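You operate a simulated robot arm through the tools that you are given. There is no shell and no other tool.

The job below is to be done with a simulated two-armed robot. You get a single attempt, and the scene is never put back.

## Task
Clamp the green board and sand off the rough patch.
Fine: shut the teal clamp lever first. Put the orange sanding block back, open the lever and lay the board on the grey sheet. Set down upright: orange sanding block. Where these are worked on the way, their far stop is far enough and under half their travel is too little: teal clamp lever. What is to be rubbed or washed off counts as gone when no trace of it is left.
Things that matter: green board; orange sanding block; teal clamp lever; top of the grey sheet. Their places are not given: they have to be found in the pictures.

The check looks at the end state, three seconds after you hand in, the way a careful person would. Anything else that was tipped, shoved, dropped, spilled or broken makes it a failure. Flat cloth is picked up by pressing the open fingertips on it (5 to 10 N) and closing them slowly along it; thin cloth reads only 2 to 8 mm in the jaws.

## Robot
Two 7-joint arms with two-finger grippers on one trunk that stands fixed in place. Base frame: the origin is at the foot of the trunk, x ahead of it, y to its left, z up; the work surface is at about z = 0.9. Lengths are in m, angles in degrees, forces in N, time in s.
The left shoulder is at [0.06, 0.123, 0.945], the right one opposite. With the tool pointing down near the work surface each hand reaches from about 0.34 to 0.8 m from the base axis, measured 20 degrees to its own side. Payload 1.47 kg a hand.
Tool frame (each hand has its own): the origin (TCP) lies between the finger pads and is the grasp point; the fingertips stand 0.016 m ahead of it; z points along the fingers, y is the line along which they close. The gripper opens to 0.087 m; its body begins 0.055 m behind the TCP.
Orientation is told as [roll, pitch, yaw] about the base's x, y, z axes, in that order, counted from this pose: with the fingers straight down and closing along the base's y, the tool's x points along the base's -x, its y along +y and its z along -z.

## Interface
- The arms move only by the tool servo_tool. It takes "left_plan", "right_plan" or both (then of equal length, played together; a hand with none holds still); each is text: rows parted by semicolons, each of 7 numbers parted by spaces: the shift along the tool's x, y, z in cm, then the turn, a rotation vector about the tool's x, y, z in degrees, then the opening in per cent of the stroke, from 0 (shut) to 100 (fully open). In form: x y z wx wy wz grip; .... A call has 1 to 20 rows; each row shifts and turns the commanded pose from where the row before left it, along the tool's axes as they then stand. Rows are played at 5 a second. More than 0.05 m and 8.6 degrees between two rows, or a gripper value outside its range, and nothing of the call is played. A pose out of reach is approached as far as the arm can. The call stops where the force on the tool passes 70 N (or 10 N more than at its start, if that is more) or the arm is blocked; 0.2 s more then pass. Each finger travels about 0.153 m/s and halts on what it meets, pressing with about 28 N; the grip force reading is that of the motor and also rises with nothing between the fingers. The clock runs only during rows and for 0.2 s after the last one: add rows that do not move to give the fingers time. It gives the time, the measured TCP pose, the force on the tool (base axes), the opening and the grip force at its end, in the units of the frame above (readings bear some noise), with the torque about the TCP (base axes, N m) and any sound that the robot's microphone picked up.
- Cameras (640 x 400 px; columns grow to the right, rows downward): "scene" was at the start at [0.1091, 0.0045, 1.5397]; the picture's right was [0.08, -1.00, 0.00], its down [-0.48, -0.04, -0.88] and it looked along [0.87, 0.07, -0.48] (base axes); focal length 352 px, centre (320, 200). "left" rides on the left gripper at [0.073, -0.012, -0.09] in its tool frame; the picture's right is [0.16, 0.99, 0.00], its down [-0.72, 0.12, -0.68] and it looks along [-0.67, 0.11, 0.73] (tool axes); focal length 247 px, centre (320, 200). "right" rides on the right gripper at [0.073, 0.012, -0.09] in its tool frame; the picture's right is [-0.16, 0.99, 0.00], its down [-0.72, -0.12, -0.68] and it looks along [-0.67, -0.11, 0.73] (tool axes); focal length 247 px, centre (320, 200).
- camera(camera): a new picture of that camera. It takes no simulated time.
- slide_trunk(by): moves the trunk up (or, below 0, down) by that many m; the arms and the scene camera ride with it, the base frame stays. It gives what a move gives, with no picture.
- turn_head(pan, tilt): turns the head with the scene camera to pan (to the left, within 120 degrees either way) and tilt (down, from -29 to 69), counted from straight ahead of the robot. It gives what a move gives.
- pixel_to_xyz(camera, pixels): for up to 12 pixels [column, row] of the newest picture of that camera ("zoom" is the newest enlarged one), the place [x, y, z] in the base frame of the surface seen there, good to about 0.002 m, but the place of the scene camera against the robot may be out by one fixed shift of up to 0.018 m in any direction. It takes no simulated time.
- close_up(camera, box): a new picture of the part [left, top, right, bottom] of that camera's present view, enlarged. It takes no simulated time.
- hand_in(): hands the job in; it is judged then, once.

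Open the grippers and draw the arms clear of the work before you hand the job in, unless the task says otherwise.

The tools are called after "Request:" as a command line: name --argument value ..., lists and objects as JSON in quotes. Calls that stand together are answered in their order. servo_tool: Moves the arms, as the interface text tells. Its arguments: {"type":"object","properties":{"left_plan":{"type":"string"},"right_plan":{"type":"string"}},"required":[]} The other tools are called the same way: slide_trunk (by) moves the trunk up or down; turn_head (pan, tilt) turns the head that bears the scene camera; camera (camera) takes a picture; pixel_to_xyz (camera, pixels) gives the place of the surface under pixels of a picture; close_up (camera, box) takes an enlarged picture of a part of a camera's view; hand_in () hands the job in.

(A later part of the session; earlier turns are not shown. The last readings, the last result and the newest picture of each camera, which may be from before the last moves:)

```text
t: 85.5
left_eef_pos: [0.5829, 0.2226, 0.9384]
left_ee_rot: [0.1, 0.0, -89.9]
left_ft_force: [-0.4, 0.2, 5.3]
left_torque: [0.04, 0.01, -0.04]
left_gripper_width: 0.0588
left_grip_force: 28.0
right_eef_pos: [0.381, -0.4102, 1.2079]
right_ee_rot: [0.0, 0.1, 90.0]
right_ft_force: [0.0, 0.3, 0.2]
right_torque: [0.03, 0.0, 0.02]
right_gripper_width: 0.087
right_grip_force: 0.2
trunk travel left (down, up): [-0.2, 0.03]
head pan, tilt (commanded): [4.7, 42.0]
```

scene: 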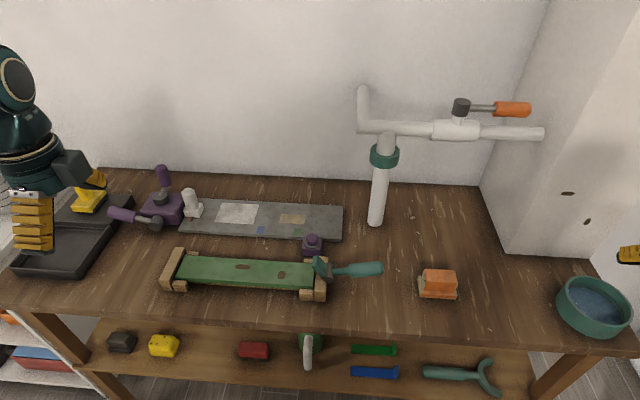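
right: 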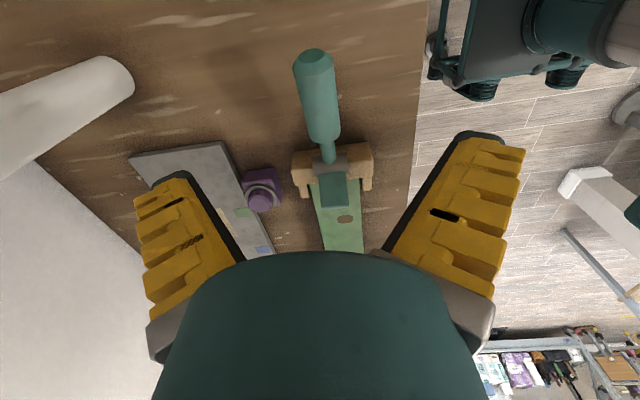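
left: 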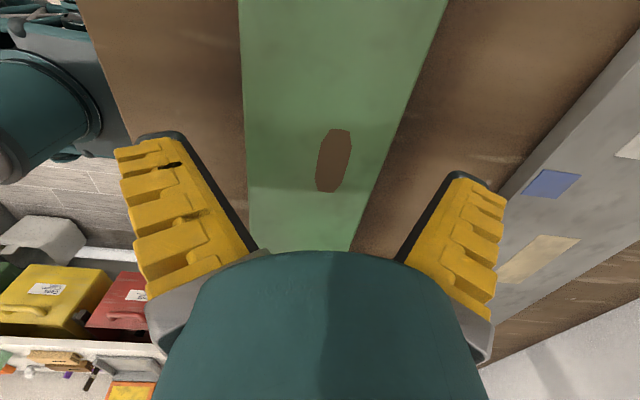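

The board is gripped (width 0.059, 28 N). I lift 3.3 cm slowly and look.

Request:
servo_tool --left_plan "0 0 -0.4 0 0 0 40; 0 0 -0.8 0 0 0 40; 0 0 -1 0 0 0 40; 0 0 -1.1 0 0 0 40; 0 0 0 0 0 0 40"

Request:
close_up --camera "scene" --box '[150, 180, 350, 310]'

Request:
camera --camera "left"

```text
t: 86.7
left_eef_pos: [0.5815, 0.2212, 0.9703]
left_ee_rot: [0.1, 0.0, -90.0]
left_ft_force: [0.2, 0.4, -2.2]
left_torque: [0.01, 0.01, -0.03]
left_gripper_width: 0.0569
left_grip_force: 27.9
right_eef_pos: [0.3803, -0.4105, 1.2072]
right_ee_rot: [0.0, 0.0, 90.0]
right_ft_force: [0.1, 0.5, 0.6]
right_torque: [-0.02, 0.01, -0.01]
right_gripper_width: 0.0871
right_grip_force: 0.0
trunk travel left (down, up): [-0.2, 0.03]
head pan, tilt (commanded): [4.7, 42.0]
```

```text
3.08 times, centred on (250, 245) of scene
```

zoom: 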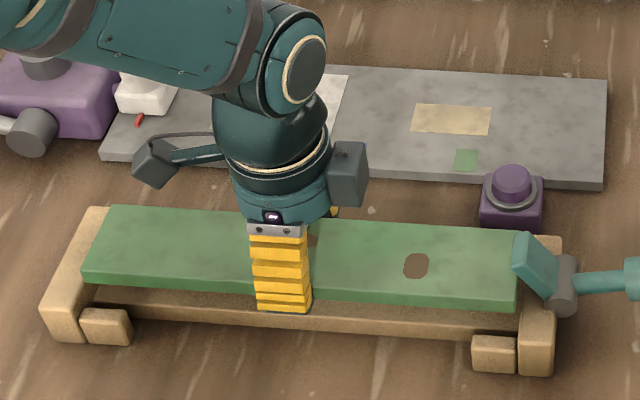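

```text
taken
```

left: 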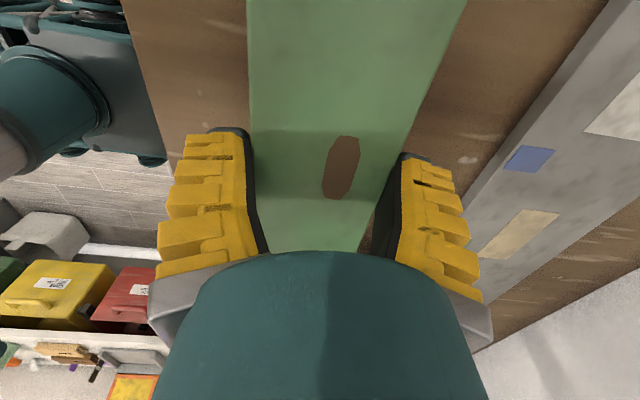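

The board came up level. I check whether it slipped in the fingers by measuring its top height (expected ≈0.967).

Request:
pixel_to_xyz --camera "left" --pixels '[[300, 210], [300, 150], [330, 100], [300, 50], [255, 150], [405, 130], [400, 145], [350, 20]]'

Request:
close_up --camera "left" --box '[200, 100, 440, 250]'

```text
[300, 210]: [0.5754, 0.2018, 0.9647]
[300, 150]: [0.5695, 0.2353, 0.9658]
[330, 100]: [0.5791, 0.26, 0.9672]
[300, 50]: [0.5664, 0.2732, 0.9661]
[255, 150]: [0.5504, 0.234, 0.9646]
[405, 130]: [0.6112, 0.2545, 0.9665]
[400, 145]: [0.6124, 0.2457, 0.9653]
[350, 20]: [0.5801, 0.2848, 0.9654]
```

```text
2.67 times, centred on (320, 175) of left
```

zoom: 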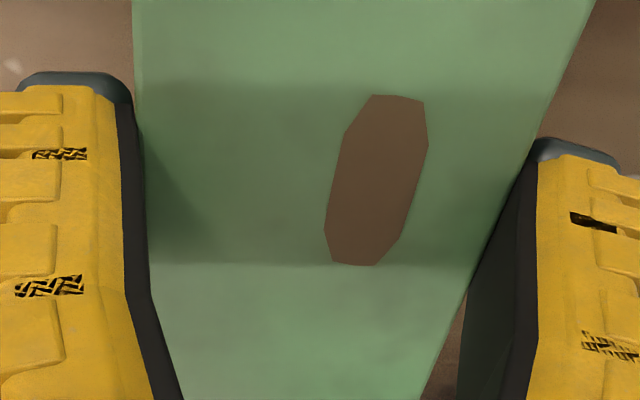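

The board is held about as expected (top ≈0.966). I measure the sheet corners, the white stand and the purple devices around the placing area.

Request:
pixel_to_xyz --camera "scene" --pixels '[[181, 232], [342, 237], [343, 207], [206, 201], [188, 195], [196, 212], [162, 170], [165, 205], [313, 238], [313, 250], [203, 214], [290, 219]]'

Request:
camera --camera "scene"

```text
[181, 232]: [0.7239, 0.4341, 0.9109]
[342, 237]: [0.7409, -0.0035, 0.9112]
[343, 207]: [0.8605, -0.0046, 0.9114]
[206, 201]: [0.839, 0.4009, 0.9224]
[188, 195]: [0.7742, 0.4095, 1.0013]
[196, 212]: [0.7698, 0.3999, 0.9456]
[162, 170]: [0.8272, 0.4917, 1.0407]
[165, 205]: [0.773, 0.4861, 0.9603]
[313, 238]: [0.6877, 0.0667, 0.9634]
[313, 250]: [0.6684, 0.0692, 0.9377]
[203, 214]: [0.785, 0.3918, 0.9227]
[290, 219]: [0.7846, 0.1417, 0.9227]
```

```text
taken
```

scene: 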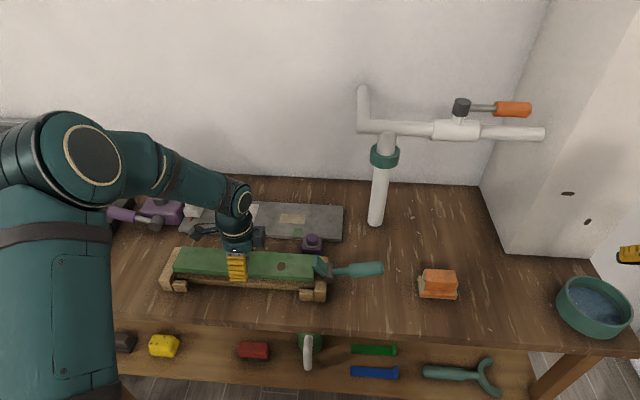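

The sheet spans x≈0.717–0.837, y≈0.004–0.44, with the white stand on it from y≈0.395. I'll lay the board centred near (0.772, 0.19). First I lift a bit, shift 4 cm toward +y past the clamp pad, then lift more.

Request:
servo_tool --left_plan "0 0 -0.5 0 0 0 40; 1 0 0 0 0 0 40; 1.5 0 0 0 0 0 40; 1.5 0 0 0 0 0 40; 0 0 -1.5 0 0 0 40; 0 0 -2 0 0 0 40; 0 0 -1.5 0 0 0 40; 0 0 0 0 0 0 40"

Request:
slide_trunk --by 0.03

Request:
camera --camera "scene"

Request:
camera --camera "left"

```text
t: 88.5
left_eef_pos: [0.5811, 0.2616, 1.0245]
left_ee_rot: [0.0, 0.0, -90.0]
left_ft_force: [-0.4, 0.4, -0.6]
left_torque: [0.02, 0.02, -0.03]
left_gripper_width: 0.0408
left_grip_force: 4.4
right_eef_pos: [0.3806, -0.4105, 1.2067]
right_ee_rot: [0.0, 0.0, 90.0]
right_ft_force: [0.2, 1.1, -0.2]
right_torque: [-0.01, 0.03, 0.02]
right_gripper_width: 0.087
right_grip_force: 0.0
trunk travel left (down, up): [-0.2, 0.03]
head pan, tilt (commanded): [4.7, 42.0]
```

```text
t: 89.2
left_eef_pos: [0.5828, 0.2609, 1.0547]
left_ee_rot: [0.0, 0.1, -90.0]
left_ft_force: [0.3, -0.8, 0.3]
left_torque: [-0.01, 0.0, 0.03]
left_gripper_width: 0.0406
left_grip_force: 4.2
right_eef_pos: [0.3818, -0.4102, 1.238]
right_ee_rot: [0.1, 0.0, 90.0]
right_ft_force: [1.0, 0.5, -0.1]
right_torque: [0.04, 0.05, -0.03]
right_gripper_width: 0.0871
right_grip_force: 0.0
trunk travel left (down, up): [-0.23, 0.0]
head pan, tilt (commanded): [4.7, 42.0]
```

```text
taken
```

scene: 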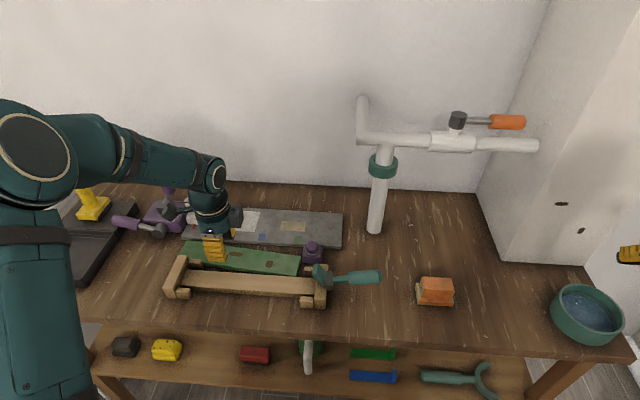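

```text
taken
```

left: 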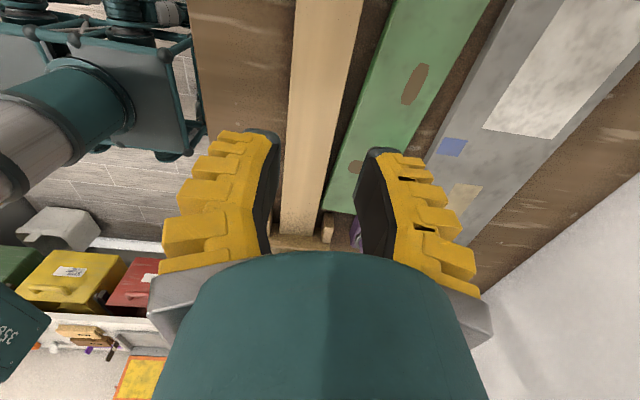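

The board slipped out of the fingers and now lies behind the clamp frame. I look closely at how it lies before doing anything.

Request:
close_up --camera "scene" --box '[150, 190, 350, 315]'

Request:
pixel_to_xyz --camera "scene" --pixels '[[185, 250], [180, 264], [298, 275], [301, 258], [240, 262], [270, 265], [195, 262], [310, 248], [250, 250], [300, 268]]'

Request:
close_up --camera "left" --box '[260, 0, 500, 250]'

Request:
pixel_to_xyz --camera "left" --pixels '[[392, 20], [480, 20], [372, 70], [445, 70], [345, 130], [330, 205], [350, 210], [362, 175], [330, 100], [310, 100], [345, 60], [400, 60]]'

```text
3.20 times, centred on (250, 252) of scene
```

zoom: 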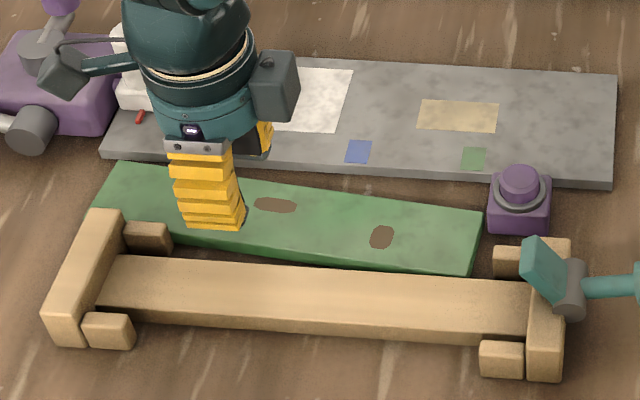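

```text
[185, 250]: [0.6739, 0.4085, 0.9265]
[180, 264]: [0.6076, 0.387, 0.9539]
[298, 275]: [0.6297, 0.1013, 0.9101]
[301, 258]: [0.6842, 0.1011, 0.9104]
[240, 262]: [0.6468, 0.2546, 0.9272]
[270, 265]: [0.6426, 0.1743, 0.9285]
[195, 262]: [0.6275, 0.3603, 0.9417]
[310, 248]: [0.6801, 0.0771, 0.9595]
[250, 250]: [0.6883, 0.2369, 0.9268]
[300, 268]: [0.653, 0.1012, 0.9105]
```

```text
1.60 times, centred on (380, 125) of left
```

zoom: 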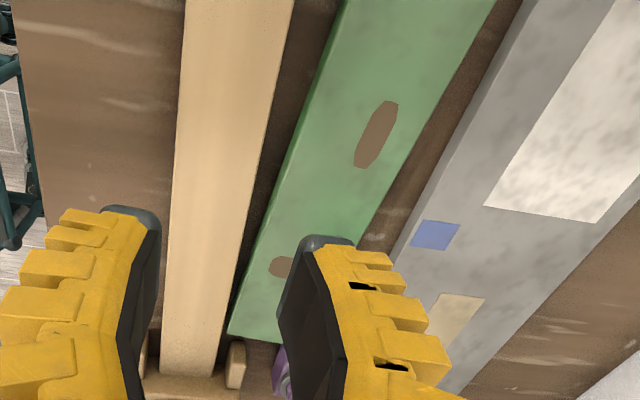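

```text
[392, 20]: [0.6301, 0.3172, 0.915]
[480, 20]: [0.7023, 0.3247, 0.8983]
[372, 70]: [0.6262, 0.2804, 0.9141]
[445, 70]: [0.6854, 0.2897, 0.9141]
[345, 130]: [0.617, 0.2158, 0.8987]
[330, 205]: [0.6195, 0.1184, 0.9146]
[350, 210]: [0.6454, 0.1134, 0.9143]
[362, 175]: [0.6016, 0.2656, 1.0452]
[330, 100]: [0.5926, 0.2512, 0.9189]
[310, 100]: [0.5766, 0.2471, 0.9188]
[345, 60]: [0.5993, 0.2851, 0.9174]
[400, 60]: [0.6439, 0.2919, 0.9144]
```

The board lies flat (top z≈0.9145) on the table between frame and sheet, nothing else touched. I zoom on the fingertips to understand why the hold failed.

Request:
close_up --camera "scene" --box '[190, 205, 254, 270]'

Request:
close_up --camera "left" --box '[150, 100, 500, 320]'

Request:
camera --camera "right"

```text
6.15 times, centred on (222, 238) of scene
```

zoom: 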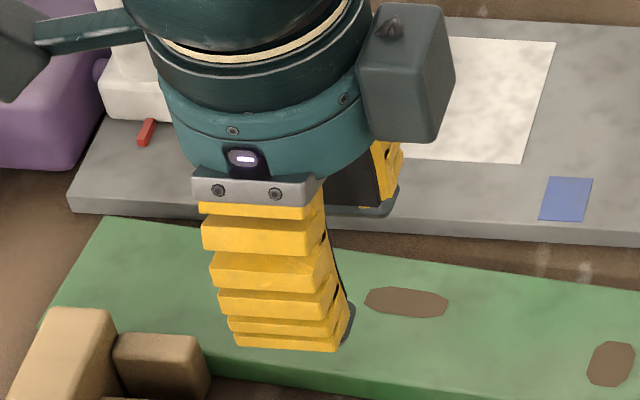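

```text
1.82 times, centred on (325, 210) of left
```

zoom: 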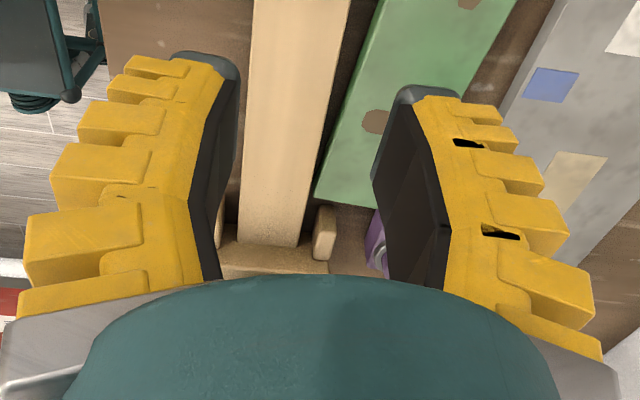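

```text
taken
```

right: 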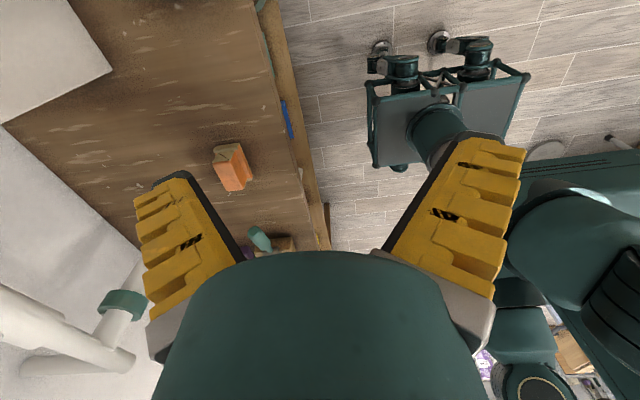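

The fingers splay outward when wide open, so the pads only pinched the board's upper edges and it crept out. The board is near the sheet now, so only a low, short lift is needed. I open the hand, move it above the board, and measure its pose.

Request:
servo_tool --left_plan "0 0 -2 0 0 0 60; 0 2 -2 0 0 0 100; 0 3 -2 0 0 0 100; 0 2.3 -2 0 0 0 100; 0 0 0 0 0 0 100"

Request:
camera --camera "left"

Request:
camera --camera "scene"

```text
t: 90.4
left_eef_pos: [0.657, 0.2623, 1.1333]
left_ee_rot: [0.0, 0.0, -89.9]
left_ft_force: [0.5, 0.5, -0.4]
left_torque: [0.0, -0.02, -0.02]
left_gripper_width: 0.0871
left_grip_force: 0.0
right_eef_pos: [0.3814, -0.4085, 1.2373]
right_ee_rot: [0.0, 0.0, 90.0]
right_ft_force: [-0.5, -0.4, 0.7]
right_torque: [0.03, 0.01, 0.03]
right_gripper_width: 0.087
right_grip_force: 0.1
trunk travel left (down, up): [-0.23, 0.0]
head pan, tilt (commanded): [4.7, 42.0]
```

```text
taken
```

left: 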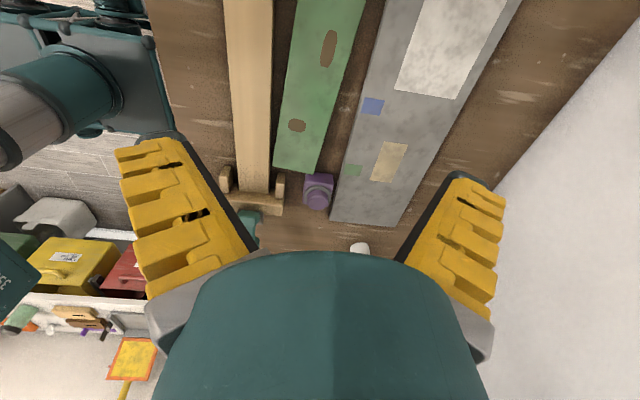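

```text
taken
```

scene: 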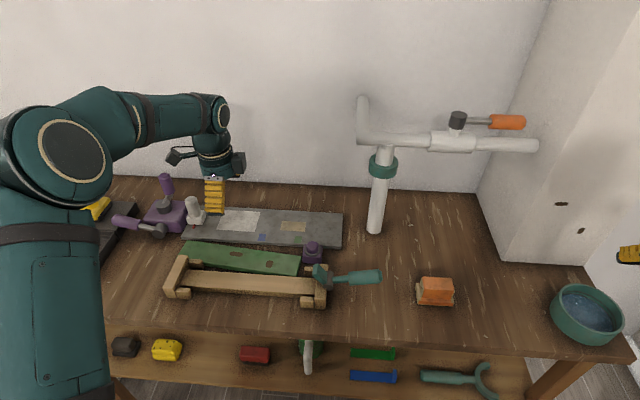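

The board lies alongside the sheet with its right end near (300,170), just short of the purple button. I enlarge and measure its edges.

Request:
close_up --camera "left" --box '[230, 0, 430, 125]'

Request:
pixel_to_xyz --camera "zoom" --pixels '[[205, 40], [198, 100], [188, 160], [180, 220], [170, 280], [160, 340], [415, 40], [398, 100], [380, 160], [362, 220], [345, 280], [327, 340]]'

Request:
close_up --camera "left" --box '[250, 125, 410, 225]'

Request:
pixel_to_xyz --camera "zoom" --pixels '[[100, 170], [260, 192], [180, 178], [180, 186], [220, 195], [340, 205], [240, 240], [330, 390], [345, 360], [560, 400], [400, 180], [290, 230]]'

```text
3.20 times, centred on (330, 62) of left
```

zoom: 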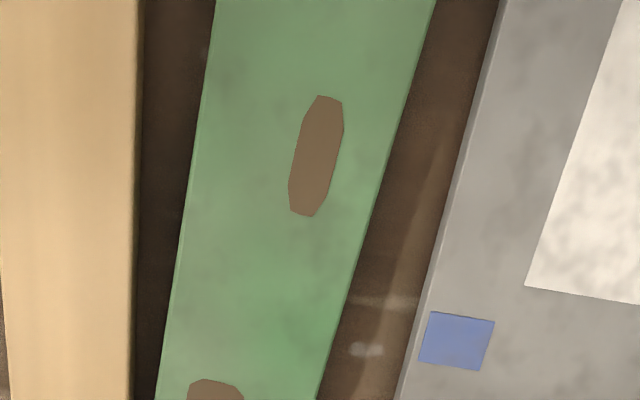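

```text
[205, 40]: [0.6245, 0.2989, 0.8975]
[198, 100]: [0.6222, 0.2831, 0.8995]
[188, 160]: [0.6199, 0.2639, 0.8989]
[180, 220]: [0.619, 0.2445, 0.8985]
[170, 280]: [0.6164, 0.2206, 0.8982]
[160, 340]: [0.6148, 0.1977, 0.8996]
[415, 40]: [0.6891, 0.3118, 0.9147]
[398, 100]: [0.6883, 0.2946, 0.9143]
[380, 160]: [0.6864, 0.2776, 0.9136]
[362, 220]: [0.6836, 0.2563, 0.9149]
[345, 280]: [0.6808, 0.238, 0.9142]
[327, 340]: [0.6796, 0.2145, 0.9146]
```

```text
4.00 times, centred on (330, 175) of left
```

zoom: 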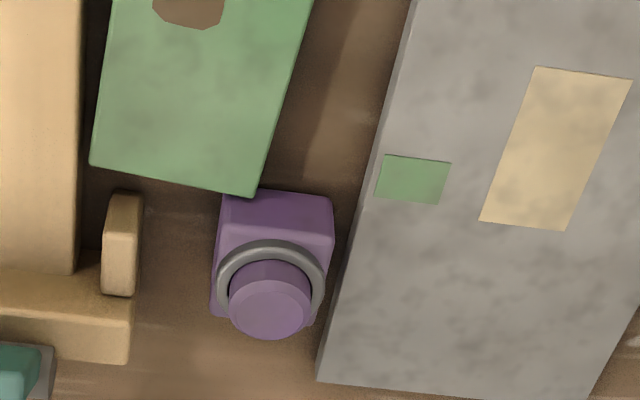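

```text
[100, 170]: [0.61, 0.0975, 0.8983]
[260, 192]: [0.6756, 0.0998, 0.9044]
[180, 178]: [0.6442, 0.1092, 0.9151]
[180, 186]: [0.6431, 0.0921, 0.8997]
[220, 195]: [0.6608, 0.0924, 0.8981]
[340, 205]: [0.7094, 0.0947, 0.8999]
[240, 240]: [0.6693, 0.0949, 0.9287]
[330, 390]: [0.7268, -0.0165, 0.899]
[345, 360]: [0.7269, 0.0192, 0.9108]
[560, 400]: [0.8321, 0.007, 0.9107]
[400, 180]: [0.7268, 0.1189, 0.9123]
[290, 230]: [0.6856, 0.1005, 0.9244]
```

The board lies turned by about −5.5°, centre ≈(0.6525, 0.265), in the slot between frame (x<0.604) and sheet (x>0.72). A safer way to lift it would be to squeeze its ends between the closed fingers of both hands; I measure the free room at its left end.

Request:
close_up --camera "scene" --box '[60, 160, 260, 300]'

Request:
pixel_to_xyz --camera "zoom" --pixels '[[180, 185], [225, 200], [300, 225], [330, 215], [350, 190], [420, 180], [445, 165], [470, 180], [395, 265], [150, 230], [390, 235], [100, 300]]'

```text
2.86 times, centred on (160, 230) of scene
```

zoom: 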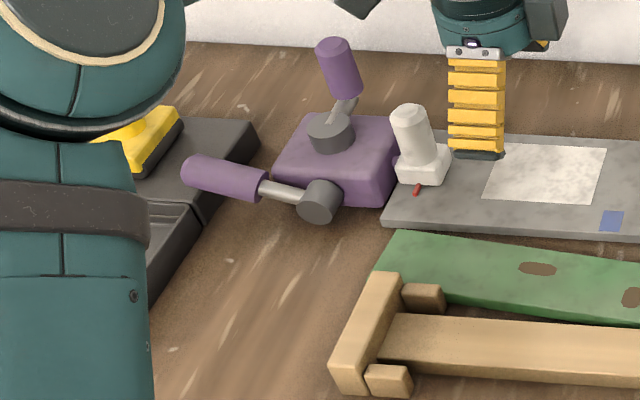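

```text
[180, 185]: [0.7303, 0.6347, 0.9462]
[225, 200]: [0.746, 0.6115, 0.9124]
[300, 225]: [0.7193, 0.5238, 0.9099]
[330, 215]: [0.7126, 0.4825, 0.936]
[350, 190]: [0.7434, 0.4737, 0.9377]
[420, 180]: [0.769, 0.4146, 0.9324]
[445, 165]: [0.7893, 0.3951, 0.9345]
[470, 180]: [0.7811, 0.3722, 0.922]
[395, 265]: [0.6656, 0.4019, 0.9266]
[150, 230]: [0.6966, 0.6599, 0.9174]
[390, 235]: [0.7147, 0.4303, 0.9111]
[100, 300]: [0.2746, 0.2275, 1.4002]
```

There is free table left of the board (x<0.70, y 0.43–0.6), but the right end is boxed in by the peg and the button. I'll first slide the board about 3 cm toward +y by pressing closed fingertips on its top and dragging; I close the left hand and lower it above the board centre.

Request:
servo_tool --left_plan "0.3 -0.3 2 0 0 0 60; 0 0 4 0 0 0 30; 0 0 4 0 0 0 0; 0 0 4 0 0 0 0; 0 0 3 0 0 0 0; 0 0 1.5 0 0 0 0; 0 0 0 0 0 0 0; 0 0 0 0 0 0 0"

Request:
camera --camera "left"

Request:
close_up --camera "scene" --box '[140, 180, 360, 310]'

```text
t: 92.2
left_eef_pos: [0.6538, 0.2646, 0.9498]
left_ee_rot: [0.0, -0.1, -90.0]
left_ft_force: [-0.1, 0.0, -0.1]
left_torque: [0.02, 0.02, 0.0]
left_gripper_width: 0.0
left_grip_force: 27.5
right_eef_pos: [0.381, -0.4088, 1.2373]
right_ee_rot: [0.1, 0.0, 90.0]
right_ft_force: [0.6, -0.7, 0.2]
right_torque: [-0.01, -0.03, 0.01]
right_gripper_width: 0.0873
right_grip_force: 0.0
trunk travel left (down, up): [-0.23, 0.0]
head pan, tilt (commanded): [4.7, 42.0]
```

```text
taken
```

left: 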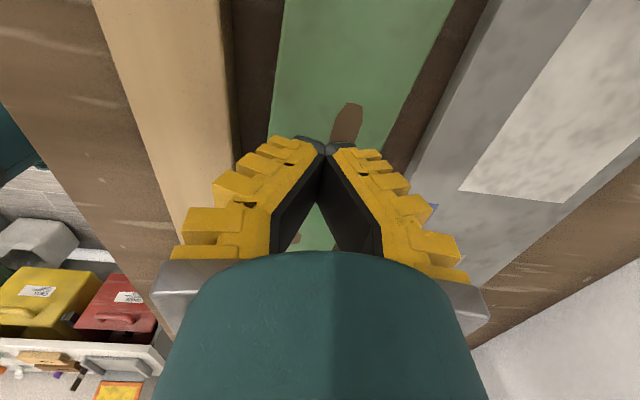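

```text
2.91 times, centred on (250, 245) of scene
```

zoom: 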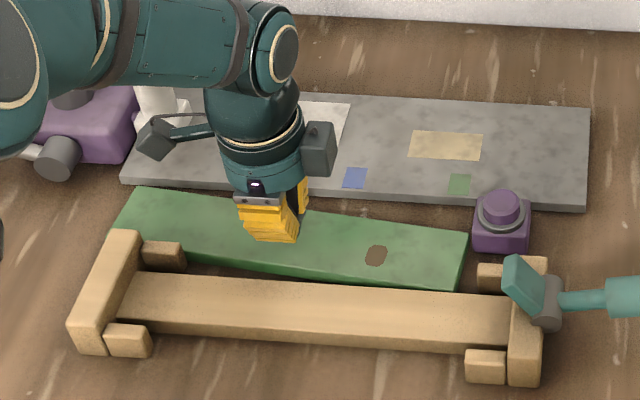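

Closed, the two fingertips meet at a point. I lower them gently onto the board until a light contact force shows.

Request:
servo_tool --left_plan "0 0 0.8 0 0 0 0; 0 0 0.6 0 0 0 0; 0 0 0.3 0 0 0 0; 0 0 0 0 0 0 0"

Request:
servo_tool --left_plan "0 0 0.25 0 0 0 0; 0 0 0 0 0 0 0"

```text
t: 93.2
left_eef_pos: [0.6523, 0.2638, 0.9328]
left_ee_rot: [0.1, -0.1, -89.9]
left_ft_force: [0.7, -0.4, -0.2]
left_torque: [-0.01, 0.01, 0.01]
left_gripper_width: 0.0
left_grip_force: 28.1
right_eef_pos: [0.381, -0.4088, 1.2385]
right_ee_rot: [0.0, 0.0, 90.0]
right_ft_force: [0.6, 0.2, 0.2]
right_torque: [0.02, -0.03, -0.01]
right_gripper_width: 0.0871
right_grip_force: 0.1
trunk travel left (down, up): [-0.23, 0.0]
head pan, tilt (commanded): [4.7, 42.0]
```

```text
t: 93.8
left_eef_pos: [0.6519, 0.2638, 0.929]
left_ee_rot: [0.1, 0.0, -90.0]
left_ft_force: [0.2, -0.5, 2.1]
left_torque: [-0.03, 0.01, -0.01]
left_gripper_width: 0.0062
left_grip_force: 27.8
right_eef_pos: [0.3803, -0.41, 1.2377]
right_ee_rot: [0.0, 0.0, 90.0]
right_ft_force: [-0.1, 0.0, 0.2]
right_torque: [0.04, 0.02, -0.02]
right_gripper_width: 0.0873
right_grip_force: 0.0
trunk travel left (down, up): [-0.23, 0.0]
head pan, tilt (commanded): [4.7, 42.0]
```

Contact at 2 N. I press a little more and then drag toward +y by 3 cm.

Request:
servo_tool --left_plan "0 0 0.2 0 0 0 0; 0 0 0 0 0 0 0"

Request:
servo_tool --left_plan "0.3 0 0.1 0 0 0 0; 0.5 0 0 0 0 0 0; 0.5 0 0 0 0 0 0; 0 0 0 0 0 0 0"

Request:
close_up --camera "scene" --box '[140, 180, 360, 310]'

```text
t: 94.4
left_eef_pos: [0.6515, 0.2641, 0.9307]
left_ee_rot: [0.1, 0.0, -90.0]
left_ft_force: [3.8, 0.0, 11.1]
left_torque: [-0.01, -0.02, -0.03]
left_gripper_width: 0.0061
left_grip_force: 27.7
right_eef_pos: [0.3815, -0.41, 1.2383]
right_ee_rot: [0.0, 0.0, 89.9]
right_ft_force: [0.4, 0.4, 0.6]
right_torque: [-0.01, -0.01, 0.02]
right_gripper_width: 0.0868
right_grip_force: 0.1
trunk travel left (down, up): [-0.23, 0.0]
head pan, tilt (commanded): [4.7, 42.0]
```

```text
t: 95.4
left_eef_pos: [0.6504, 0.2745, 0.9281]
left_ee_rot: [0.2, -0.1, -90.0]
left_ft_force: [1.6, -9.6, 24.1]
left_torque: [-0.15, 0.04, 0.01]
left_gripper_width: 0.006
left_grip_force: 28.2
right_eef_pos: [0.3791, -0.4113, 1.2382]
right_ee_rot: [-0.1, -0.1, 90.1]
right_ft_force: [0.5, -0.4, 0.3]
right_torque: [0.01, 0.0, -0.02]
right_gripper_width: 0.0871
right_grip_force: 0.0
trunk travel left (down, up): [-0.23, 0.0]
head pan, tilt (commanded): [4.7, 42.0]
```

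```text
2.91 times, centred on (250, 245) of scene
```

zoom: 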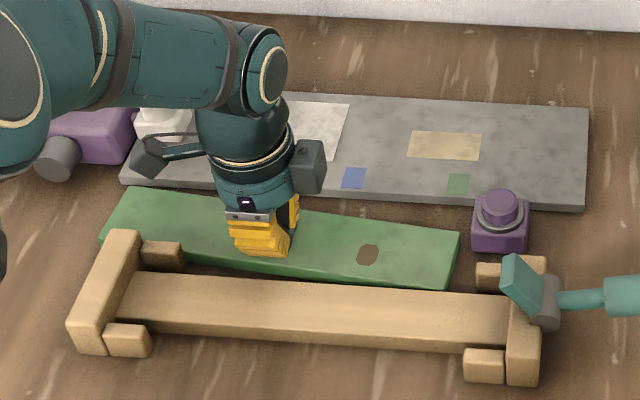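

The board slides along with the fingertips. I ease the pressure slightly and continue another 2.5 cm.

Request:
servo_tool --left_plan "0.5 0 -0.1 0 0 0 0; 0.5 0 0 0 0 0 0; 0.5 0 0 0 0 0 0; 0.5 0 0 0 0 0 0; 0.5 0 0 0 0 0 0; 0 0 0 0 0 0 0"

Request:
close_up --camera "scene" --box '[140, 180, 360, 310]'

```text
t: 96.8
left_eef_pos: [0.6522, 0.3023, 0.9287]
left_ee_rot: [0.1, 0.0, -90.0]
left_ft_force: [0.2, -6.1, 17.2]
left_torque: [-0.07, -0.01, -0.01]
left_gripper_width: 0.0061
left_grip_force: 27.9
right_eef_pos: [0.3797, -0.4102, 1.2379]
right_ee_rot: [-0.1, 0.0, 90.0]
right_ft_force: [0.0, 0.1, 0.3]
right_torque: [0.01, -0.02, 0.02]
right_gripper_width: 0.0869
right_grip_force: 0.0
trunk travel left (down, up): [-0.23, 0.0]
head pan, tilt (commanded): [4.7, 42.0]
```

```text
2.91 times, centred on (250, 245) of scene
```

zoom: 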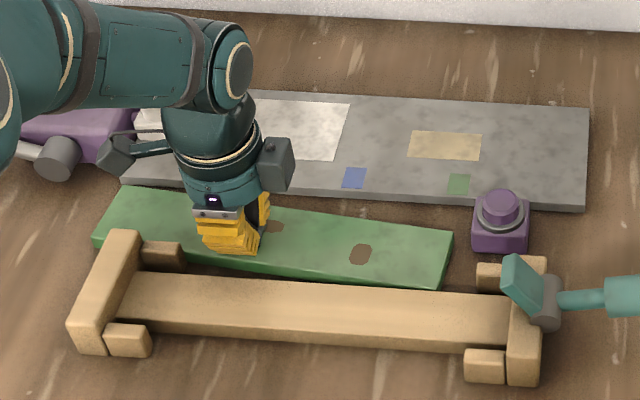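

The board followed only about 1.4 cm in all (perhaps rubbing the frame's peg). I press a bit harder and drag along with a slight +x component.

Request:
servo_tool --left_plan "0 0 0.15 0 0 0 0; 0.4 0.25 0 0 0 0 0; 0.4 0.25 0 0 0 0 0; 0.4 0.2 0 0 0 0 0; 0.4 0.1 0 0 0 0 0; 0.4 0.1 0 0 0 0 0; 0 0 0 0 0 0 0"

Request:
close_up --camera "scene" --box '[140, 180, 360, 310]'

```text
t: 98.4
left_eef_pos: [0.6596, 0.3208, 0.9286]
left_ee_rot: [0.2, 0.2, -90.0]
left_ft_force: [-0.7, -9.8, 20.9]
left_torque: [-0.17, 0.01, -0.01]
left_gripper_width: 0.006
left_grip_force: 28.1
right_eef_pos: [0.3796, -0.4108, 1.2382]
right_ee_rot: [-0.1, 0.0, 90.0]
right_ft_force: [-1.1, 0.1, 0.0]
right_torque: [0.01, 0.01, -0.03]
right_gripper_width: 0.087
right_grip_force: 0.1
trunk travel left (down, up): [-0.23, 0.0]
head pan, tilt (commanded): [4.7, 42.0]
```

```text
2.91 times, centred on (250, 245) of scene
```

zoom: 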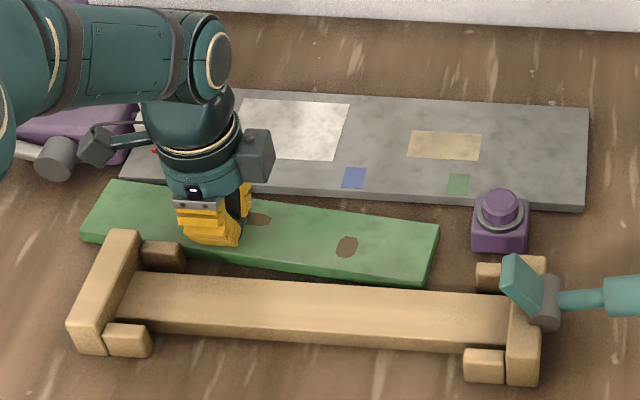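

The board has now moved about 2.6 cm in all. I lift the fingertips off and measure its present pose.

Request:
servo_tool --left_plan "0 0 -1 0 0 0 0; 0 0 -3 0 0 0 0; -1.5 0 -4 0 0 0 0; -2 0 -4 0 0 0 0; -2 0 -4 0 0 0 0; 0 0 -3 0 0 0 0; 0 0 0 0 0 0 0"

Request:
camera --camera "left"

Request:
camera --camera "scene"

```text
t: 100.0
left_eef_pos: [0.6606, 0.2643, 1.1166]
left_ee_rot: [0.0, 0.1, -89.9]
left_ft_force: [0.4, 1.3, 1.0]
left_torque: [0.01, 0.01, 0.01]
left_gripper_width: 0.0
left_grip_force: 27.8
right_eef_pos: [0.3819, -0.4099, 1.2376]
right_ee_rot: [0.0, 0.0, 90.0]
right_ft_force: [0.6, 0.5, 0.7]
right_torque: [0.01, 0.0, 0.01]
right_gripper_width: 0.0871
right_grip_force: 0.0
trunk travel left (down, up): [-0.23, 0.0]
head pan, tilt (commanded): [4.7, 42.0]
```

```text
taken
```

left: 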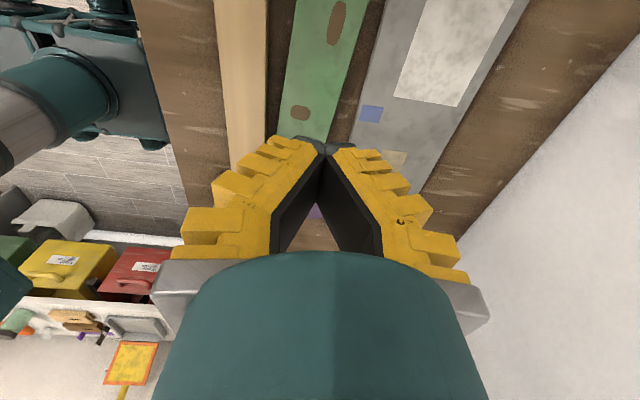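

```text
taken
```

scene: 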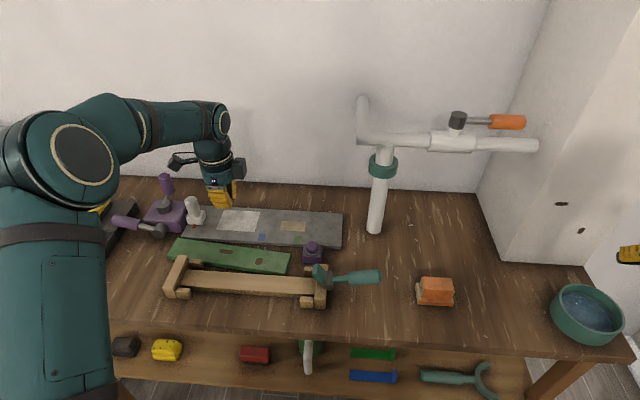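

I enlarge the scene around the board and read its corners (all at the board's top, scene offset about +0.0115 in z).

Request:
close_up --camera "scene" --box '[150, 215, 310, 315]'

Request:
pixel_to_xyz --camera "zoom" --pixels '[[118, 96], [80, 145], [555, 152], [540, 222], [547, 190], [200, 150], [480, 170], [300, 130], [70, 200], [100, 205], [615, 140], [655, 120]]'

```text
4.00 times, centred on (230, 265) of scene
```

zoom: 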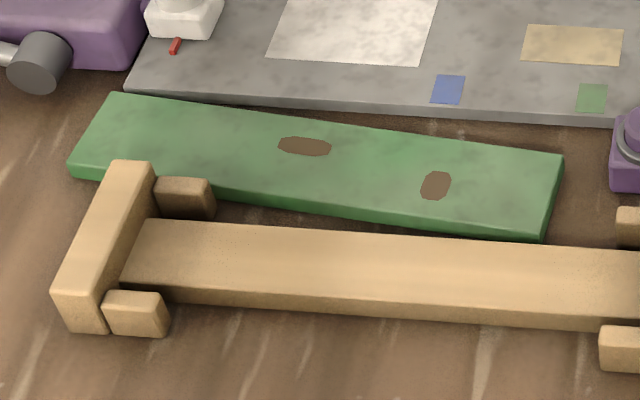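

```text
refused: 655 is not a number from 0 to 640
```

Request:
pixel_to_xyz --camera "zoom" --pixels '[[118, 97], [82, 148], [558, 155], [540, 218], [547, 190], [200, 150], [480, 170], [300, 115], [75, 160], [130, 95], [615, 160], [620, 110]]'

```text
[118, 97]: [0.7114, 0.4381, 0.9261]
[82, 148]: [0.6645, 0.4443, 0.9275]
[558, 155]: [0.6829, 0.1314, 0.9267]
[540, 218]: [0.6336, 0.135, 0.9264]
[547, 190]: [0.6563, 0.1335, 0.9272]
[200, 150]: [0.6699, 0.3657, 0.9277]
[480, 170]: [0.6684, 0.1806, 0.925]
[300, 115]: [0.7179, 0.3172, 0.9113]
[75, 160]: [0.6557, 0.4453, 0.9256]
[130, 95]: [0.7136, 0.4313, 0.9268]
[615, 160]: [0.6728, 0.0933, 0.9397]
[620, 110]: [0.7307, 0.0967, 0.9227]
```

The board is turned about −5°, ends near (0.680, 0.443) and (0.6525, 0.132). I'll straighten it by pressing near its right end and dragging toward +x about 2.5 cm.

Request:
servo_tool --left_plan "-3 -0.3 3 0 0 0 0; -3.2 -0.3 3 0 0 0 0; -3.2 -0.3 3.5 0 0 0 0; 0 0 3.5 0 0 0 0; 0 0 2.5 0 0 0 0; 0 0 1.2 0 0 0 0; 0 0 0 0 0 0 0"

Request:
close_up --camera "scene" --box '[150, 190, 350, 315]'

```text
t: 101.6
left_eef_pos: [0.6535, 0.1735, 0.9476]
left_ee_rot: [0.0, -0.1, -90.0]
left_ft_force: [0.1, -0.2, -0.3]
left_torque: [-0.01, -0.03, 0.03]
left_gripper_width: 0.0
left_grip_force: 28.0
right_eef_pos: [0.3811, -0.4089, 1.2381]
right_ee_rot: [-0.1, -0.1, 90.1]
right_ft_force: [0.3, -0.2, 0.1]
right_torque: [0.0, 0.03, 0.02]
right_gripper_width: 0.0869
right_grip_force: 0.0
trunk travel left (down, up): [-0.23, 0.0]
head pan, tilt (commanded): [4.7, 42.0]
```

```text
3.20 times, centred on (250, 252) of scene
```

zoom: 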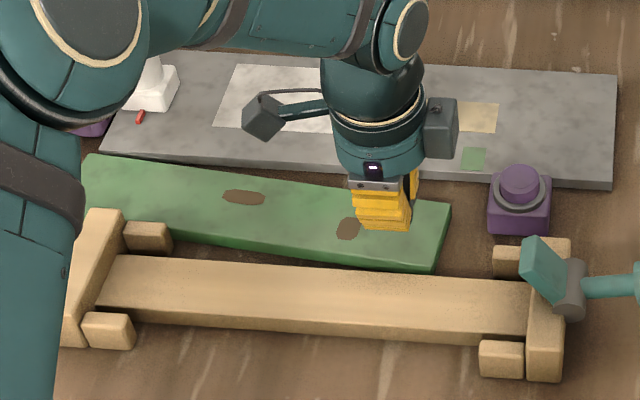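

The closed fingertips are over the board's right part. I lower onto it, press, and drag toward +x.

Request:
servo_tool --left_plan "0 0 0.8 0 0 0 0; 0 0 0.7 0 0 0 0; 0 0 0.4 0 0 0 0; 0 0 0.3 0 0 0 0; 0 0 0 0 0 0 0"

Request:
servo_tool --left_plan "0 0.4 0.1 0 0 0 0; 0.1 0.5 0 0 0 0 0; 0.1 0.5 0 0 0 0 0; 0 0.5 0 0 0 0 0; 0 0.4 0 0 0 0 0; 0 0 0 0 0 0 0"

Request:
close_up --camera "scene" --box '[150, 190, 350, 315]'

```text
t: 102.8
left_eef_pos: [0.6531, 0.1741, 0.9292]
left_ee_rot: [0.2, 0.0, -89.9]
left_ft_force: [0.0, 1.2, 15.2]
left_torque: [0.0, -0.02, 0.0]
left_gripper_width: 0.0057
left_grip_force: 27.9
right_eef_pos: [0.3804, -0.409, 1.2394]
right_ee_rot: [-0.1, 0.0, 90.0]
right_ft_force: [0.1, -0.4, 0.4]
right_torque: [0.0, 0.0, 0.01]
right_gripper_width: 0.0869
right_grip_force: 0.1
trunk travel left (down, up): [-0.23, 0.0]
head pan, tilt (commanded): [4.7, 42.0]
```

```text
t: 104.2
left_eef_pos: [0.6735, 0.1758, 0.9286]
left_ee_rot: [0.2, 0.1, -89.9]
left_ft_force: [-7.8, -2.5, 23.2]
left_torque: [-0.03, 0.04, 0.04]
left_gripper_width: 0.006
left_grip_force: 27.7
right_eef_pos: [0.3788, -0.4108, 1.2381]
right_ee_rot: [-0.1, 0.0, 89.9]
right_ft_force: [-0.9, -0.3, -0.4]
right_torque: [0.01, 0.0, -0.01]
right_gripper_width: 0.0872
right_grip_force: 0.0
trunk travel left (down, up): [-0.23, 0.0]
head pan, tilt (commanded): [4.7, 42.0]
```

```text
3.20 times, centred on (250, 252) of scene
```

zoom: 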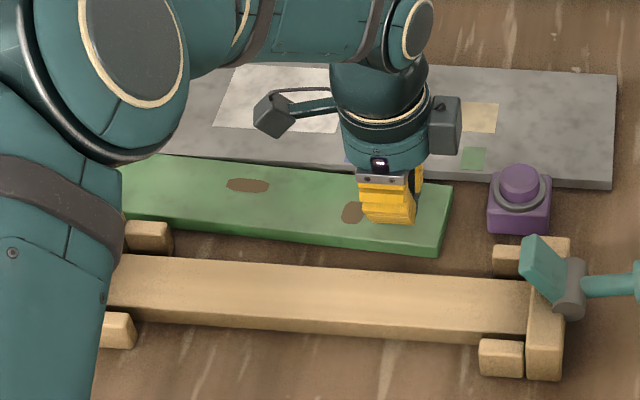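

The board is now nearly parallel to the frame. I lift off and measure again, with the hand moved out of the way to the left.

Request:
servo_tool --left_plan "0 0 -1 0 0 0 0; 0 0 -4 0 0 0 0; 0 0 -4 0 0 0 0; 2 -2 -4 0 0 0 0; 3 -2 -3 0 0 0 15; 3 -2 -2 0 0 0 15; 3 -2 0 0 0 0 15; 3 -1 0 0 0 0 15; 3 0 0 0 0 0 15; 3 0 0 0 0 0 15; 3 0 0 0 0 0 15; 3 0 0 0 0 0 15; 0 0 0 0 0 0 15; 0 0 0 0 0 0 15"

Request:
close_up --camera "scene" --box '[150, 190, 350, 315]'

Request:
camera --camera "left"

```text
t: 107.2
left_eef_pos: [0.5862, 0.4376, 1.1029]
left_ee_rot: [0.0, 0.1, -90.0]
left_ft_force: [-1.2, 0.4, -0.3]
left_torque: [-0.01, 0.01, 0.02]
left_gripper_width: 0.0197
left_grip_force: 4.8
right_eef_pos: [0.3811, -0.4084, 1.2371]
right_ee_rot: [0.0, 0.0, 90.1]
right_ft_force: [0.9, 0.3, -0.2]
right_torque: [0.0, 0.01, -0.01]
right_gripper_width: 0.0869
right_grip_force: 0.0
trunk travel left (down, up): [-0.23, 0.0]
head pan, tilt (commanded): [4.7, 42.0]
```

```text
3.20 times, centred on (250, 252) of scene
```

zoom: 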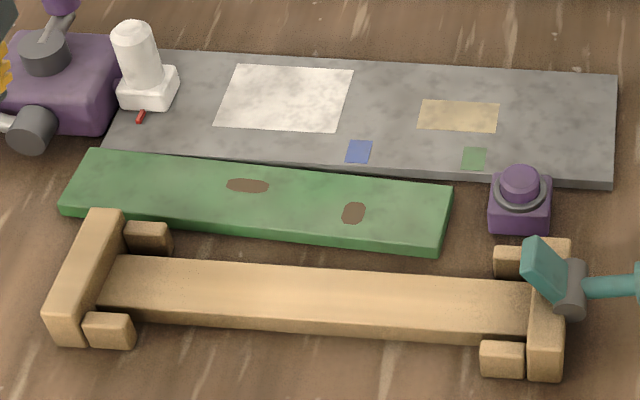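

```text
taken
```

left: 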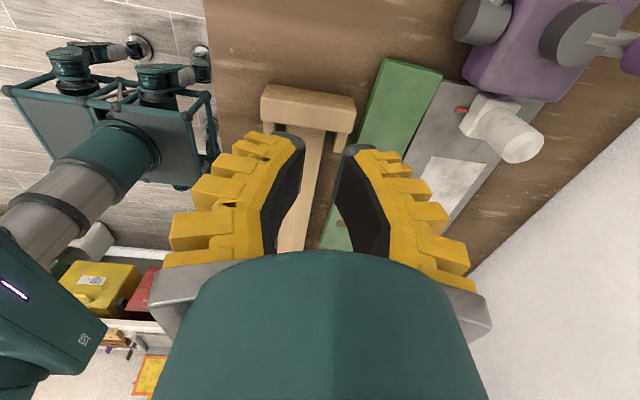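

I read the board's corners: left end with the left camera (accurate), right end with the scene camera.

Request:
pixel_to_xyz --camera "left" --pixels '[[388, 62], [437, 74], [412, 70], [365, 140], [405, 150], [440, 85], [350, 100], [345, 140], [475, 110], [495, 130], [480, 25], [510, 100]]'

Request:
pixel_to_xyz --camera "zoom" --pixels '[[92, 155], [65, 200], [450, 188], [438, 245], [444, 215], [250, 155], [250, 230], [495, 195], [500, 225], [110, 145], [610, 175], [150, 105]]'

```text
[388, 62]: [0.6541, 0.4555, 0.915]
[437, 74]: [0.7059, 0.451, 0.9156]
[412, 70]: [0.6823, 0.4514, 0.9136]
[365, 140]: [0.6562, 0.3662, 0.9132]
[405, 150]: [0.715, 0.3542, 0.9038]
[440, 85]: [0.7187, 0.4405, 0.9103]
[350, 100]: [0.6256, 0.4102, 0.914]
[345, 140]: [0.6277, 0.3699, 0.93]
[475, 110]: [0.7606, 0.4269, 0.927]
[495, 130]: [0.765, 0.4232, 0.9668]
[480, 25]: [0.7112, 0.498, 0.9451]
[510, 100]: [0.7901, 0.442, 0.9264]
```

```text
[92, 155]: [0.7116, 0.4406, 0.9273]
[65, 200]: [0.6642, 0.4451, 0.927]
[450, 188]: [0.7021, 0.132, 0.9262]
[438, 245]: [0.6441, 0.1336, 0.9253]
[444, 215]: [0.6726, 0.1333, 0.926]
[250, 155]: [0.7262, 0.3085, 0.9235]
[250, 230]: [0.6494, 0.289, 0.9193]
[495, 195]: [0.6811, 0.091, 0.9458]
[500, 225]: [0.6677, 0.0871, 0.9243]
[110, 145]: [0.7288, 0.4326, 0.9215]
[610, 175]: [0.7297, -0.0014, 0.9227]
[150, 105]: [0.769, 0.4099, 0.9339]
```

Accurate values: board ends near (0.682, 0.457) and (0.671, 0.141), top z 0.9145; sheet front edge x≈0.719; white stand from y≈0.403. I check the hand and wrist size against the pipe with a scene picture.

Request:
camera --camera "scene"

Request:
pixel_to_xyz --camera "scene" --pixels '[[358, 140], [365, 125], [362, 100], [375, 140], [388, 142], [384, 165], [378, 215], [430, 142], [70, 160], [100, 120], [110, 180], [60, 200]]'

```text
taken
```

scene: 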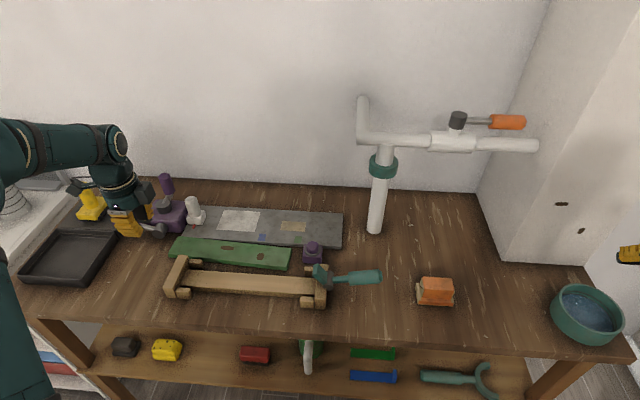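

```text
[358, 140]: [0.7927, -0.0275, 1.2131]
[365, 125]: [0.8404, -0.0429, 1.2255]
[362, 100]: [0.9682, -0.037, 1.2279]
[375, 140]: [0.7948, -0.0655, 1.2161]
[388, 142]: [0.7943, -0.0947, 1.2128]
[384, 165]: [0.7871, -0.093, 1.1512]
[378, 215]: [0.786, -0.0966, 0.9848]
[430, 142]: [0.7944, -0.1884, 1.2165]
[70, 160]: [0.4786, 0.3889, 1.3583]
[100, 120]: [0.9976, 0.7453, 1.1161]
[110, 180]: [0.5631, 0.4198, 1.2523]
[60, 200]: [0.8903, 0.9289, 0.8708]
```

The pipe's near end is at about (0.79, −0.017, 1.20), so I must keep the right wrist at x≤0.752. The right end of the board needs a little more room from the button for a finger there, so I drag the board another ~1.5 cm toward +y, pressing at its middle.

Request:
servo_tool --left_plan "-3.5 2 2 0 0 0 0; -3.5 2.1 2 0 0 0 0; -3.5 2.1 2.5 0 0 0 0; -3.3 2.1 3 0 0 0 0; 0 0 3 0 0 0 0; 0 0 2 0 0 0 0; 0 0 1 0 0 0 0; 0 0 0 0 0 0 0"

Request:
servo_tool --left_plan "0 0 0.8 0 0 0 0; 0 0 0.7 0 0 0 0; 0 0 0.4 0 0 0 0; 0 0 0.2 0 0 0 0; 0 0 0 0 0 0 0"

```text
t: 109.0
left_eef_pos: [0.6663, 0.2999, 0.9505]
left_ee_rot: [-0.1, 0.0, -90.0]
left_ft_force: [1.0, -0.1, -0.2]
left_torque: [-0.02, 0.01, 0.01]
left_gripper_width: 0.0
left_grip_force: 28.0
right_eef_pos: [0.3812, -0.4098, 1.2374]
right_ee_rot: [-0.1, -0.1, 90.1]
right_ft_force: [-0.3, -0.6, 0.4]
right_torque: [-0.03, -0.01, 0.0]
right_gripper_width: 0.0867
right_grip_force: 0.1
trunk travel left (down, up): [-0.23, 0.0]
head pan, tilt (commanded): [4.7, 42.0]
```

```text
t: 110.2
left_eef_pos: [0.6671, 0.2978, 0.9304]
left_ee_rot: [0.0, 0.1, -90.0]
left_ft_force: [0.0, -0.5, -0.2]
left_torque: [0.02, 0.01, 0.02]
left_gripper_width: 0.0002
left_grip_force: 27.7
right_eef_pos: [0.3817, -0.4105, 1.237]
right_ee_rot: [0.1, 0.0, 90.0]
right_ft_force: [-0.3, -1.0, 0.1]
right_torque: [-0.01, 0.01, 0.02]
right_gripper_width: 0.0869
right_grip_force: 0.1
trunk travel left (down, up): [-0.23, 0.0]
head pan, tilt (commanded): [4.7, 42.0]
```

Just above contact now. I press about 20 N and drag 1.8 cm toward +y, with slight −x to make room from the joystick.

Request:
servo_tool --left_plan "0 0 0.3 0 0 0 0; 0 0 0.3 0 0 0 0; 0.4 0 0 0 0 0 0; 0.4 0 0 0 0 0 0; 0.4 -0.1 0 0 0 0 0; 0.4 -0.1 0 0 0 0 0; 0.4 0 0 0 0 0 0; 0 0 0 0 0 0 0"

Request:
servo_tool --left_plan "0 0 -1 0 0 0 0; 0 0 -4 0 0 0 0; 0 0 -4 0 0 0 0; 2 -2 -4 0 0 0 0; 3 -2 -3 0 0 0 0; 3 -2 0 0 0 0 0; 3 -1 0 0 0 0 0; 3 0 0 0 0 0 0; 0 0 0 0 0 0 0; 0 0 0 0 0 0 0"

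Request:
camera --camera "left"

Request:
close_up --camera "scene" --box '[140, 190, 360, 320]'

```text
t: 112.0
left_eef_pos: [0.665, 0.3148, 0.9294]
left_ee_rot: [0.2, 0.1, -90.0]
left_ft_force: [2.6, -10.6, 30.2]
left_torque: [-0.19, 0.02, 0.01]
left_gripper_width: 0.0063
left_grip_force: 28.1
right_eef_pos: [0.3803, -0.4119, 1.2381]
right_ee_rot: [-0.1, -0.1, 90.0]
right_ft_force: [0.5, -0.3, 0.2]
right_torque: [0.0, 0.02, 0.01]
right_gripper_width: 0.0868
right_grip_force: 0.1
trunk travel left (down, up): [-0.23, 0.0]
head pan, tilt (commanded): [4.7, 42.0]
```

```text
t: 114.2
left_eef_pos: [0.5943, 0.4577, 1.0846]
left_ee_rot: [0.0, 0.1, -90.0]
left_ft_force: [-1.2, 0.4, -0.7]
left_torque: [0.03, -0.01, -0.01]
left_gripper_width: 0.0001
left_grip_force: 28.4
right_eef_pos: [0.3815, -0.4085, 1.2367]
right_ee_rot: [0.0, 0.0, 90.1]
right_ft_force: [-1.1, 1.2, 0.3]
right_torque: [-0.02, 0.01, -0.03]
right_gripper_width: 0.0869
right_grip_force: 0.2
trunk travel left (down, up): [-0.23, 0.0]
head pan, tilt (commanded): [4.7, 42.0]
```

```text
taken
```

left: 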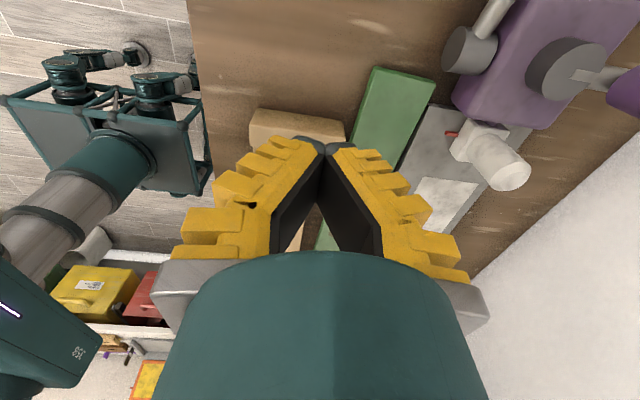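

```text
2.91 times, centred on (250, 255) of scene
```

zoom: 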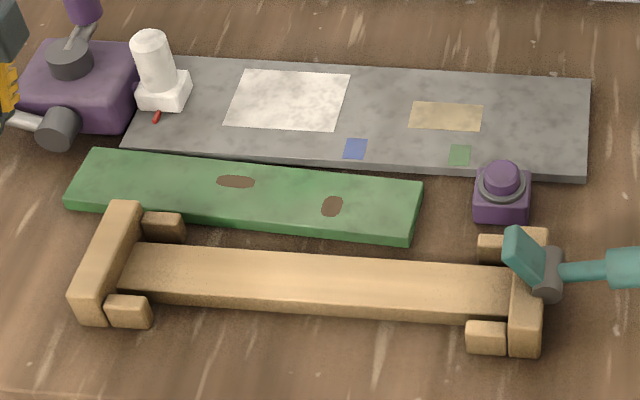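

I measure the board ends and the joystick joint from these new pictures.

Request:
pixel_to_xyz --camera "left" --pixels '[[375, 70], [430, 84], [402, 77], [352, 138], [408, 140], [460, 50], [472, 65], [447, 55], [480, 30], [458, 135], [450, 125], [345, 130]]'

Request:
pixel_to_xyz --camera "zoom" --pixels '[[95, 153], [68, 200], [420, 180], [410, 235], [415, 208], [475, 195], [480, 215], [55, 130], [60, 145], [530, 200]]'

```text
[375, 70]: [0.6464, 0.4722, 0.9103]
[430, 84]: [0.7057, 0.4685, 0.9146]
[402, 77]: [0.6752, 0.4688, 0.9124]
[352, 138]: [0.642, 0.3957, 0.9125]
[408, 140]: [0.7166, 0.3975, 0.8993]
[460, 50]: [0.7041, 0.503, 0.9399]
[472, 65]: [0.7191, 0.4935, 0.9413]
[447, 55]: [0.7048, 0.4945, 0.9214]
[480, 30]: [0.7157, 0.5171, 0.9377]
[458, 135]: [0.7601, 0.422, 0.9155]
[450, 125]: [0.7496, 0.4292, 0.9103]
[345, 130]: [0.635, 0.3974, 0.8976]
```

```text
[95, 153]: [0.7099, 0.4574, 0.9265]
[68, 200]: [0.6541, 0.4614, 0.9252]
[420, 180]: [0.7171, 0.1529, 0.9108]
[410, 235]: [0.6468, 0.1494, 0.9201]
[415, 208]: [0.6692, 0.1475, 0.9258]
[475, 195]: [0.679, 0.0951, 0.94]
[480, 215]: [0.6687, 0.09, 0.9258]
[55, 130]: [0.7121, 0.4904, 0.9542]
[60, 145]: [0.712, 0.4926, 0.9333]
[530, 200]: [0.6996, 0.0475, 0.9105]
```

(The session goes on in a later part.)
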